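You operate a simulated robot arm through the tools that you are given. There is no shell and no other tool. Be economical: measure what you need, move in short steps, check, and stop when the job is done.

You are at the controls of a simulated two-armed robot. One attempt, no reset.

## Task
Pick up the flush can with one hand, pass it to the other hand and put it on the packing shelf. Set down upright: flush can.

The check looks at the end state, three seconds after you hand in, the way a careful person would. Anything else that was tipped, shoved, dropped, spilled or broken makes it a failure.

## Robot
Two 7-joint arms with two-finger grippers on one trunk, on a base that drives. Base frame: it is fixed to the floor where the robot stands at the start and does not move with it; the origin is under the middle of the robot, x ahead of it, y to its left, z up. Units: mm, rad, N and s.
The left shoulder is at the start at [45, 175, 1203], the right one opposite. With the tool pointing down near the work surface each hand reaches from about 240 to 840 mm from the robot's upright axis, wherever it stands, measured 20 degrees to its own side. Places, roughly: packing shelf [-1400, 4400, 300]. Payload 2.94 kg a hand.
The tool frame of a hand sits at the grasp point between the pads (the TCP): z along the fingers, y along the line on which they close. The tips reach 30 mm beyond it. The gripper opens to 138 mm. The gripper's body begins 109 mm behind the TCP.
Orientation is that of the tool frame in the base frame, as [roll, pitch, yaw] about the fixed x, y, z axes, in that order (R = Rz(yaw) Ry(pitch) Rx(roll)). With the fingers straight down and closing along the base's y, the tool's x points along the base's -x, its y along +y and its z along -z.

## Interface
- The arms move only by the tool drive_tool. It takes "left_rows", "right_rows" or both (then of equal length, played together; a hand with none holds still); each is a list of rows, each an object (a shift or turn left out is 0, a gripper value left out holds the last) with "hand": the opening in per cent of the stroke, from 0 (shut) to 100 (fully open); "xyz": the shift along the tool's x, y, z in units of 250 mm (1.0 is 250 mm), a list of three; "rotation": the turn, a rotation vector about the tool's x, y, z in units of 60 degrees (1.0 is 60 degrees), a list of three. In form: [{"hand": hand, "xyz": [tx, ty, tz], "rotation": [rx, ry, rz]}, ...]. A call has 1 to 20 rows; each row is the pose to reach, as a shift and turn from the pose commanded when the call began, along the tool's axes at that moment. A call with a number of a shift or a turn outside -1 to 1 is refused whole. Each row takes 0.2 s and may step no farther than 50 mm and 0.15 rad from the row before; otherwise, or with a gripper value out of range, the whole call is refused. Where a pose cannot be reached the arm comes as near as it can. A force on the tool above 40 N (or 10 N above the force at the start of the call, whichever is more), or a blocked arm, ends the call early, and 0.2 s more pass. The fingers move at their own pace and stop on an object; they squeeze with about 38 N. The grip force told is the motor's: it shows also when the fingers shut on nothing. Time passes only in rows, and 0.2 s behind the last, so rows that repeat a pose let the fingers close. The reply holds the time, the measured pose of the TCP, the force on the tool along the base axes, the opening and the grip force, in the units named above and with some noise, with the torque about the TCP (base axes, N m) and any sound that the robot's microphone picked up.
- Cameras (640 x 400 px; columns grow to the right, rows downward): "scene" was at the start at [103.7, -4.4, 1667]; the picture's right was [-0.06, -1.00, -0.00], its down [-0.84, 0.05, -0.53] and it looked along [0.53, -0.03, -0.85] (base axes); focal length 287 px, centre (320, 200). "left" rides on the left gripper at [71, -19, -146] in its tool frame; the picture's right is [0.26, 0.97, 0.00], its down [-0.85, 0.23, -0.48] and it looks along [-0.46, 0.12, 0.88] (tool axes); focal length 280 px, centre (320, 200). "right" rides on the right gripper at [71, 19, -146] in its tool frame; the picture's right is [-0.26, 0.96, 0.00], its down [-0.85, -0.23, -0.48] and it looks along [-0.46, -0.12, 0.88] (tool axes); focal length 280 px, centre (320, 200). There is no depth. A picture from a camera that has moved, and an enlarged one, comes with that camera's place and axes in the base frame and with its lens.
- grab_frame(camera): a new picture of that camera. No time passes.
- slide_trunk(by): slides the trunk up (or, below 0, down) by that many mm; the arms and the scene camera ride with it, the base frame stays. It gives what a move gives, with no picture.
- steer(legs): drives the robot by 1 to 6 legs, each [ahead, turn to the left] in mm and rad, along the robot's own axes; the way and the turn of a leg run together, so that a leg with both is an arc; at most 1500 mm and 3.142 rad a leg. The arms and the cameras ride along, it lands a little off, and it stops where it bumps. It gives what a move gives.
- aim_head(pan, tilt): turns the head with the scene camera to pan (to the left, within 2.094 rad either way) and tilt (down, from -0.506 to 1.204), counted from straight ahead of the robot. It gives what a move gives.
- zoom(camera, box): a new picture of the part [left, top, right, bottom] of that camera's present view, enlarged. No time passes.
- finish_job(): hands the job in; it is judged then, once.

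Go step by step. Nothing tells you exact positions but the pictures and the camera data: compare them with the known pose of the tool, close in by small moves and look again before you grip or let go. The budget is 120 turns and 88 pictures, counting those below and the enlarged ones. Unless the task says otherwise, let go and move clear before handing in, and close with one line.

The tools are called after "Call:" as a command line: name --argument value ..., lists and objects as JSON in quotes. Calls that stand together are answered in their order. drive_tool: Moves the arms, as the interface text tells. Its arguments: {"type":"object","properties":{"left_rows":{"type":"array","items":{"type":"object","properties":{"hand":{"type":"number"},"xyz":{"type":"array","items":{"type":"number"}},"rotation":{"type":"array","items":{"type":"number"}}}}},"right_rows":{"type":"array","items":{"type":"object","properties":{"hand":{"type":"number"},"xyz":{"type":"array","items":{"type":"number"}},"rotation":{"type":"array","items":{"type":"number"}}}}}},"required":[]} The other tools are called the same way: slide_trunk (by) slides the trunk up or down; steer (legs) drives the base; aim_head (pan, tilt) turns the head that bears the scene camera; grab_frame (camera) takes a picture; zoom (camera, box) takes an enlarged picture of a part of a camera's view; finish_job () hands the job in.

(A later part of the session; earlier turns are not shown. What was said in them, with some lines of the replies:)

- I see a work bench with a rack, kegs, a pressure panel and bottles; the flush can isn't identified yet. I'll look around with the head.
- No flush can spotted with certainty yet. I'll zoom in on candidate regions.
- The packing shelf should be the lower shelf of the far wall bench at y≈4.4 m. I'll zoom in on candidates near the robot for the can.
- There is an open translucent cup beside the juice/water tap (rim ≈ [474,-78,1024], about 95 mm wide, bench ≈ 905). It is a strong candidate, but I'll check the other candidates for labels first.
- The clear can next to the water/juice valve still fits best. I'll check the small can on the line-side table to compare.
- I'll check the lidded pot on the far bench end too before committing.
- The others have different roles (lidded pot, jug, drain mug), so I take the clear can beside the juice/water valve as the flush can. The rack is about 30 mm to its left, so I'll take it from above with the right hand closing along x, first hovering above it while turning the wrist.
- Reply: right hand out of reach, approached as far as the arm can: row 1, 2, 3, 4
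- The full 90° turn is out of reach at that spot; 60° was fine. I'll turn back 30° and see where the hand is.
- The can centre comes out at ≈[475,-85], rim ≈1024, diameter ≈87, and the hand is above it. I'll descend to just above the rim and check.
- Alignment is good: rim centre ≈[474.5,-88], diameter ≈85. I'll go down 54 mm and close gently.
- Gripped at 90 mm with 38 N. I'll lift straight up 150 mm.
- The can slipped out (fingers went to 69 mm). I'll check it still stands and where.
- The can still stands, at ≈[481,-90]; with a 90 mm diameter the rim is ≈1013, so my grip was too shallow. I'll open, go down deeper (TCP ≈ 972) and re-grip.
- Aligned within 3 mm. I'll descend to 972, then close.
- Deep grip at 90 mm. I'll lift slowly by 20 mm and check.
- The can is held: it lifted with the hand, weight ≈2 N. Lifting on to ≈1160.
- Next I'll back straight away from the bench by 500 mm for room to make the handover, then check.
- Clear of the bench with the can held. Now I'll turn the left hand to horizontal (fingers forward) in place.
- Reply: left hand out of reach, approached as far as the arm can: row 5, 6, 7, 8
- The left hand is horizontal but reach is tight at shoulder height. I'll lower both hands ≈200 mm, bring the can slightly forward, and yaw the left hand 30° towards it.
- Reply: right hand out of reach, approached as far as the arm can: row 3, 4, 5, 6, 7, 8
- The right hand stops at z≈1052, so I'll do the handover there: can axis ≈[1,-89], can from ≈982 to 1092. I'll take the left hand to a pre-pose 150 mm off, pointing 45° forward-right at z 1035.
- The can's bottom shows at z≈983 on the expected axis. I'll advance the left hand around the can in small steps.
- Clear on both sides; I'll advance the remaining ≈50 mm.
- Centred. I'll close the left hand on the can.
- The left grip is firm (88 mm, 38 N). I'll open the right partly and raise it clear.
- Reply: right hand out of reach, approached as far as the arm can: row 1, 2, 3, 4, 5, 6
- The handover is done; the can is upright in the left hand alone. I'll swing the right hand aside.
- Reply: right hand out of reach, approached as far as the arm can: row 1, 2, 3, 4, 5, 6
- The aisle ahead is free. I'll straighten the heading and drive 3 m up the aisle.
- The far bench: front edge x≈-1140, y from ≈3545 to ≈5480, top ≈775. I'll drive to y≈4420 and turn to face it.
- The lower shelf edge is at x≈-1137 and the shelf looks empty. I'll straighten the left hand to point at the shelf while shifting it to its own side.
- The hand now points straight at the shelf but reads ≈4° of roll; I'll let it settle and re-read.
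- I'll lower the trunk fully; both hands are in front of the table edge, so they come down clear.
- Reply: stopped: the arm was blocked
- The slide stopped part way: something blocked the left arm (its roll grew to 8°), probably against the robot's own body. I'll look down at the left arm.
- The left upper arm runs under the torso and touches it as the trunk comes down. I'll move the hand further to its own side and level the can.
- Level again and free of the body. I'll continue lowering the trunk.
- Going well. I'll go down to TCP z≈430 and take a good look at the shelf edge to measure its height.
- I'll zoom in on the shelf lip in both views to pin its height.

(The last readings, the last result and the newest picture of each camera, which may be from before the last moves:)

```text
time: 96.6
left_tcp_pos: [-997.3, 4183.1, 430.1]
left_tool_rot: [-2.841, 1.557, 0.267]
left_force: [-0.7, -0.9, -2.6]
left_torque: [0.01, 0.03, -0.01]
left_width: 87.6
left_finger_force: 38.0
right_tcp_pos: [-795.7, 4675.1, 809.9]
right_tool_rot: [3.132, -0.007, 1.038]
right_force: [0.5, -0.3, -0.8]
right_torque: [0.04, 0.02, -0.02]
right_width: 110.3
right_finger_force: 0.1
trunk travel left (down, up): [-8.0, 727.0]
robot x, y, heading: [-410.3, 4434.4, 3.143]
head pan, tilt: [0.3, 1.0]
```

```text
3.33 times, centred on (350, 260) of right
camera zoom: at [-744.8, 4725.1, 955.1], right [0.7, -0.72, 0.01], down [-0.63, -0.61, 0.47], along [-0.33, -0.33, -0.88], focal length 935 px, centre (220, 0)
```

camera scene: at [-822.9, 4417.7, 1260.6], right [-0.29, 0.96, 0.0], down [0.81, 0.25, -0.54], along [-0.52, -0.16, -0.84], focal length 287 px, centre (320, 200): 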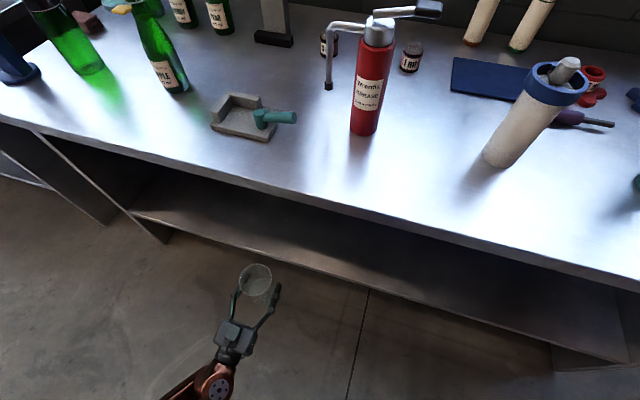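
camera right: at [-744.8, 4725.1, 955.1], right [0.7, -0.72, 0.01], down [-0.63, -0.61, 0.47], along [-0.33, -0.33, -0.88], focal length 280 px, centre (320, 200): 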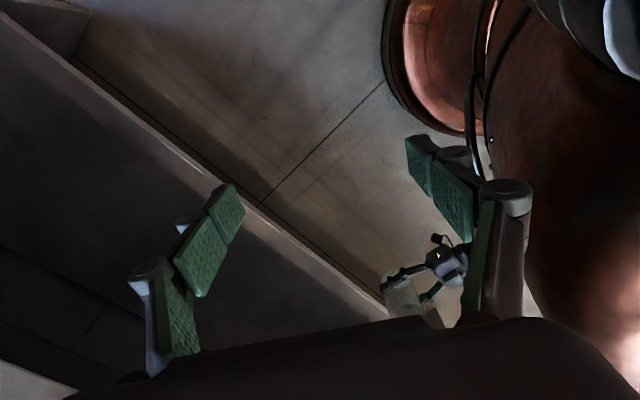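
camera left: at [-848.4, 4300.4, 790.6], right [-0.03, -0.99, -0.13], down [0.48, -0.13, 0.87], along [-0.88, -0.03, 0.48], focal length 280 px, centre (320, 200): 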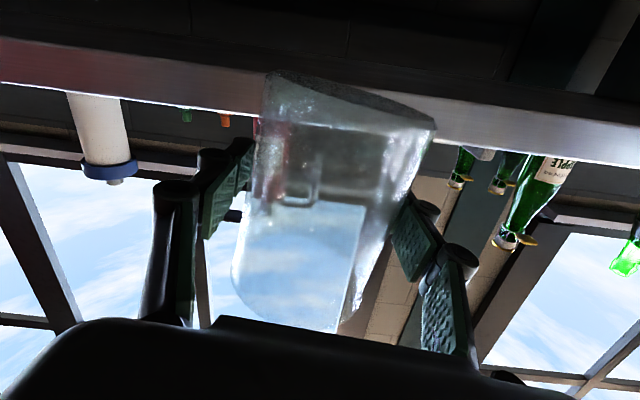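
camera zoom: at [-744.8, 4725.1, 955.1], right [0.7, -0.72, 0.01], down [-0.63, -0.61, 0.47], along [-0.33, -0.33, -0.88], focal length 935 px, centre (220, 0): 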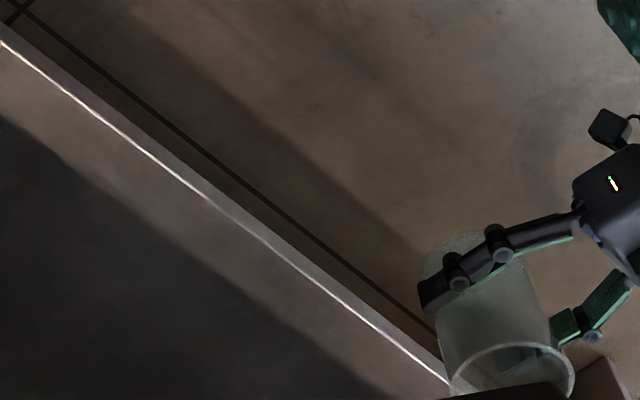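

Shelf edge: x≈-1139, top z≈302. The can bottom is now ≈378, so I'll push forward over the shelf to x≈-1225.

Call:
drive_tool --left_rows '[{"xyz": [0, 0, 0.12]}, {"xyz": [0, 0, 0.24]}, {"xyz": [0, 0, 0.36]}, {"xyz": [0, 0, 0.48]}, {"xyz": [0, 0, 0.6]}, {"xyz": [0, 0, 0.72]}, {"xyz": [0, 0, 0.84]}, {"xyz": [0, 0, 0.91]}, {"xyz": [0, 0, 0.91]}]'

Call:
grab_frame --camera "scene"

Call:
grab_frame --camera "right"

```text
time: 98.6
left_tcp_pos: [-1226.9, 4188.8, 426.1]
left_tool_rot: [-2.856, 1.554, 0.254]
left_force: [0.1, 0.3, -1.4]
left_torque: [0.01, -0.01, 0.02]
left_width: 87.1
left_finger_force: 37.7
right_tcp_pos: [-797.3, 4674.8, 809.6]
right_tool_rot: [3.133, -0.006, 1.038]
right_force: [1.0, 0.1, 0.3]
right_torque: [-0.01, -0.02, -0.03]
right_width: 110.5
right_finger_force: 0.1
trunk travel left (down, up): [-8.0, 727.0]
robot x, y, heading: [-409.3, 4437.1, 3.14]
head pan, tilt: [0.3, 1.0]
```

```text
22 pictures are left
camera scene: at [-825.1, 4417.9, 1260.2], right [-0.29, 0.96, 0.0], down [0.81, 0.25, -0.54], along [-0.51, -0.16, -0.84], focal length 287 px, centre (320, 200)
```

scene: 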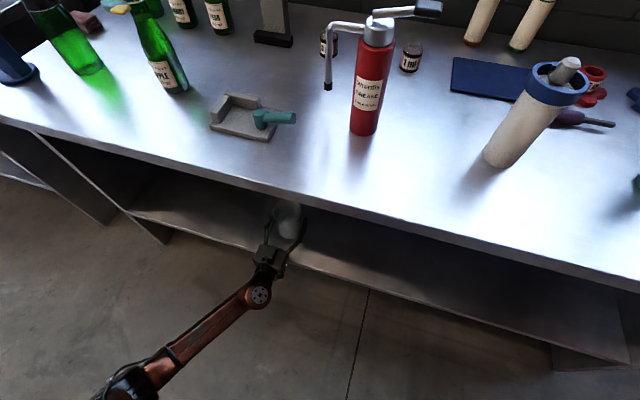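

```text
21 pictures are left
camera right: at [-745.9, 4725.1, 954.9], right [0.7, -0.72, 0.01], down [-0.63, -0.61, 0.47], along [-0.33, -0.33, -0.88], focal length 280 px, centre (320, 200)
```

right: 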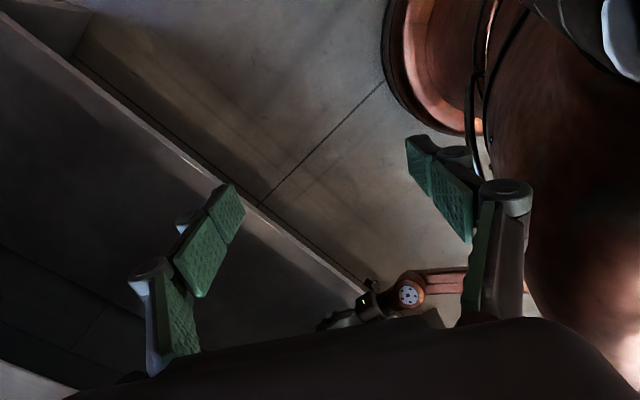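

In position over the shelf, with the wrist and camera outside the lip. I'll descend to near contact.

Call:
drive_tool --left_rows '[{"xyz": [0.08, 0, 0]}, {"xyz": [0.16, 0, 0]}, {"xyz": [0.22, 0, 0]}, {"xyz": [0.248, 0, 0]}, {"xyz": [0.248, 0, 0]}]'

Call:
zoom --camera "scene" --box '[220, 180, 360, 300]'

```text
time: 99.8
left_tcp_pos: [-1227.1, 4189.2, 370.8]
left_tool_rot: [-2.037, 1.568, 1.073]
left_force: [-9.5, -3.1, 31.5]
left_torque: [-0.76, -0.07, -0.38]
left_width: 86.9
left_finger_force: 38.0
right_tcp_pos: [-794.6, 4676.0, 808.7]
right_tool_rot: [3.136, -0.003, 1.037]
right_force: [0.5, 0.4, 0.4]
right_torque: [0.01, 0.03, 0.0]
right_width: 110.5
right_finger_force: 0.1
trunk travel left (down, up): [-8.0, 727.0]
robot x, y, heading: [-408.1, 4437.7, 3.138]
head pan, tilt: [0.3, 1.0]
```

```text
3.33 times, centred on (290, 240) of scene
camera zoom: at [-819.8, 4419.0, 1262.1], right [-0.29, 0.96, 0.0], down [0.8, 0.25, -0.54], along [-0.52, -0.16, -0.84], focal length 956 px, centre (420, 67)
```

zoom: 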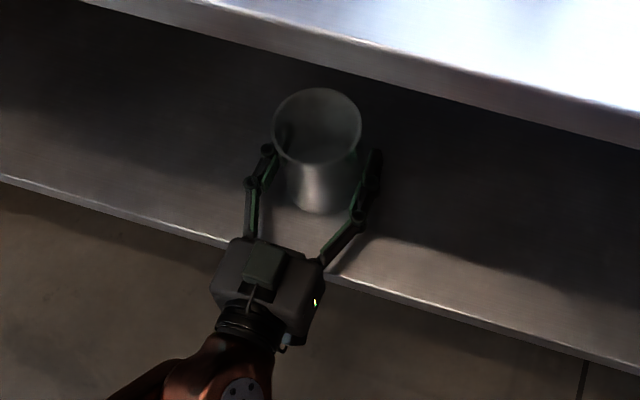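

Contact: 31 N straight under the can, so it's on the shelf at TCP z≈371. I'll ease the pressing force off before releasing.

Call:
drive_tool --left_rows '[{"xyz": [-0.012, 0, 0]}, {"xyz": [-0.022, 0, 0]}, {"xyz": [-0.022, 0, 0]}]'

```text
time: 100.6
left_tcp_pos: [-1224.0, 4191.4, 370.3]
left_tool_rot: [-2.844, 1.556, 0.266]
left_force: [-6.1, -1.3, 16.0]
left_torque: [-0.32, 0.76, -0.05]
left_width: 87.3
left_finger_force: 37.8
right_tcp_pos: [-796.1, 4675.4, 807.8]
right_tool_rot: [3.136, -0.005, 1.039]
right_force: [0.0, -0.2, 0.7]
right_torque: [-0.01, -0.02, 0.02]
right_width: 110.4
right_finger_force: 0.1
trunk travel left (down, up): [-8.0, 727.0]
robot x, y, heading: [-410.8, 4435.4, 3.136]
head pan, tilt: [0.3, 1.0]
```

Call:
drive_tool --left_rows '[{"xyz": [-0.008, 0, 0]}, {"xyz": [-0.012, 0, 0]}, {"xyz": [-0.012, 0, 0]}]'

```text
time: 101.4
left_tcp_pos: [-1224.4, 4189.5, 369.4]
left_tool_rot: [-2.907, 1.552, 0.199]
left_force: [1.3, 1.6, 1.8]
left_torque: [0.02, 0.12, -0.06]
left_width: 87.5
left_finger_force: 37.5
right_tcp_pos: [-796.2, 4674.3, 808.6]
right_tool_rot: [3.133, -0.005, 1.039]
right_force: [-0.7, -0.1, 0.9]
right_torque: [-0.01, 0.01, -0.02]
right_width: 110.2
right_finger_force: 0.1
trunk travel left (down, up): [-8.0, 727.0]
robot x, y, heading: [-408.9, 4436.6, 3.138]
head pan, tilt: [0.3, 1.0]
```

The force is almost gone and the can rests on the shelf. I'll open the fingers slowly and check before retreating.

Call:
drive_tool --left_rows '[{"hand": 66}, {"hand": 72}, {"hand": 80}, {"hand": 90}, {"hand": 100}, {"hand": 100}, {"hand": 100}]'

Call:
zoom --camera "scene" --box '[220, 180, 360, 300]'

Call:
grab_frame --camera "left"

```text
time: 103.0
left_tcp_pos: [-1226.7, 4189.1, 372.7]
left_tool_rot: [-2.842, 1.556, 0.266]
left_force: [-0.6, 0.1, -0.2]
left_torque: [-0.01, -0.01, -0.01]
left_width: 138.1
left_finger_force: 0.1
right_tcp_pos: [-795.8, 4675.7, 808.3]
right_tool_rot: [3.132, -0.005, 1.038]
right_force: [0.6, 0.3, 0.1]
right_torque: [0.01, -0.01, 0.0]
right_width: 110.5
right_finger_force: 0.1
trunk travel left (down, up): [-8.0, 727.0]
robot x, y, heading: [-408.3, 4438.0, 3.138]
head pan, tilt: [0.3, 1.0]
```

```text
3.33 times, centred on (290, 240) of scene
camera zoom: at [-822.9, 4417.9, 1260.7], right [-0.29, 0.96, 0.0], down [0.8, 0.25, -0.54], along [-0.52, -0.16, -0.84], focal length 956 px, centre (420, 67)
```

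zoom: 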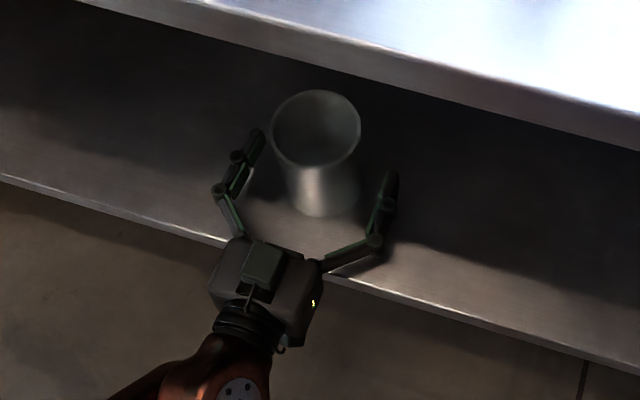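

```text
18 pictures are left
camera left: at [-1078.5, 4204.1, 302.3], right [-0.03, -0.96, -0.27], down [0.46, -0.25, 0.85], along [-0.89, -0.1, 0.45], focal length 280 px, centre (320, 200)
```

left: 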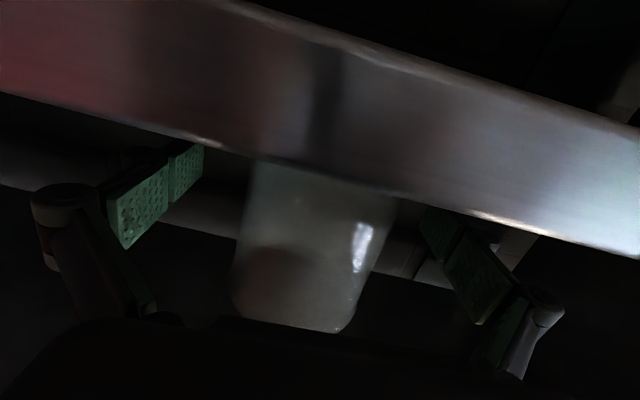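

The can stands upright on the shelf, clear of both fingers. I'll back the hand straight out.

Call:
drive_tool --left_rows '[{"xyz": [0, 0, -0.1]}, {"xyz": [0, 0, -0.2]}, {"xyz": [0, 0, -0.32]}, {"xyz": [0, 0, -0.46]}, {"xyz": [0, 0, -0.6]}, {"xyz": [0, 0, -0.74]}, {"xyz": [0, 0, -0.88]}]'

Call:
zoom --camera "scene" --box '[180, 140, 400, 320]'

```text
time: 104.6
left_tcp_pos: [-1005.9, 4182.5, 378.0]
left_tool_rot: [-2.779, 1.558, 0.332]
left_force: [0.0, 0.9, 0.0]
left_torque: [-0.04, 0.02, 0.01]
left_width: 138.1
left_finger_force: 0.0
right_tcp_pos: [-796.5, 4674.6, 807.5]
right_tool_rot: [3.131, -0.004, 1.038]
right_force: [-0.5, 0.1, 0.2]
right_torque: [0.0, -0.04, -0.01]
right_width: 110.5
right_finger_force: 0.1
trunk travel left (down, up): [-8.0, 727.0]
robot x, y, heading: [-409.2, 4436.4, 3.141]
head pan, tilt: [0.3, 1.0]
```

```text
2.22 times, centred on (290, 230) of scene
camera zoom: at [-822.9, 4417.8, 1260.7], right [-0.29, 0.96, 0.0], down [0.8, 0.25, -0.54], along [-0.52, -0.16, -0.84], focal length 637 px, centre (387, 133)
```

zoom: 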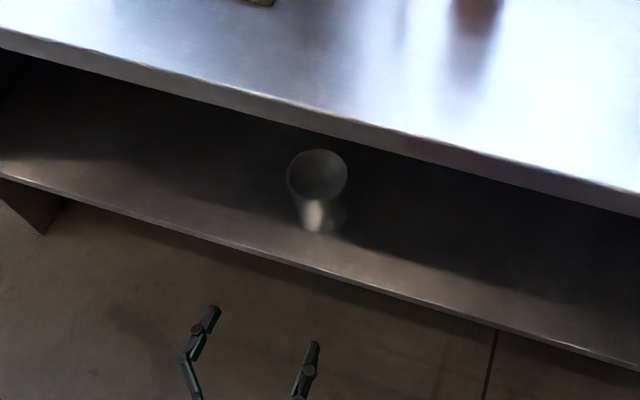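

The flush can stands upright on the packing shelf, well inside the edge, and both hands are empty and clear. I'm handing in.

Call:
finish_job

```text
The job is handed in.
```

I picked up the flush can with the right hand, passed it to the left and set it upright on the packing shelf. It stands about 85 mm in from the front edge, with both hands empty and clear. Nothing had a label reading "flush can"; I took it to be the open clear can beside the water/juice valve. The first lift slipped, leaving the can upright on the bench, and I re-gripped it deeper.
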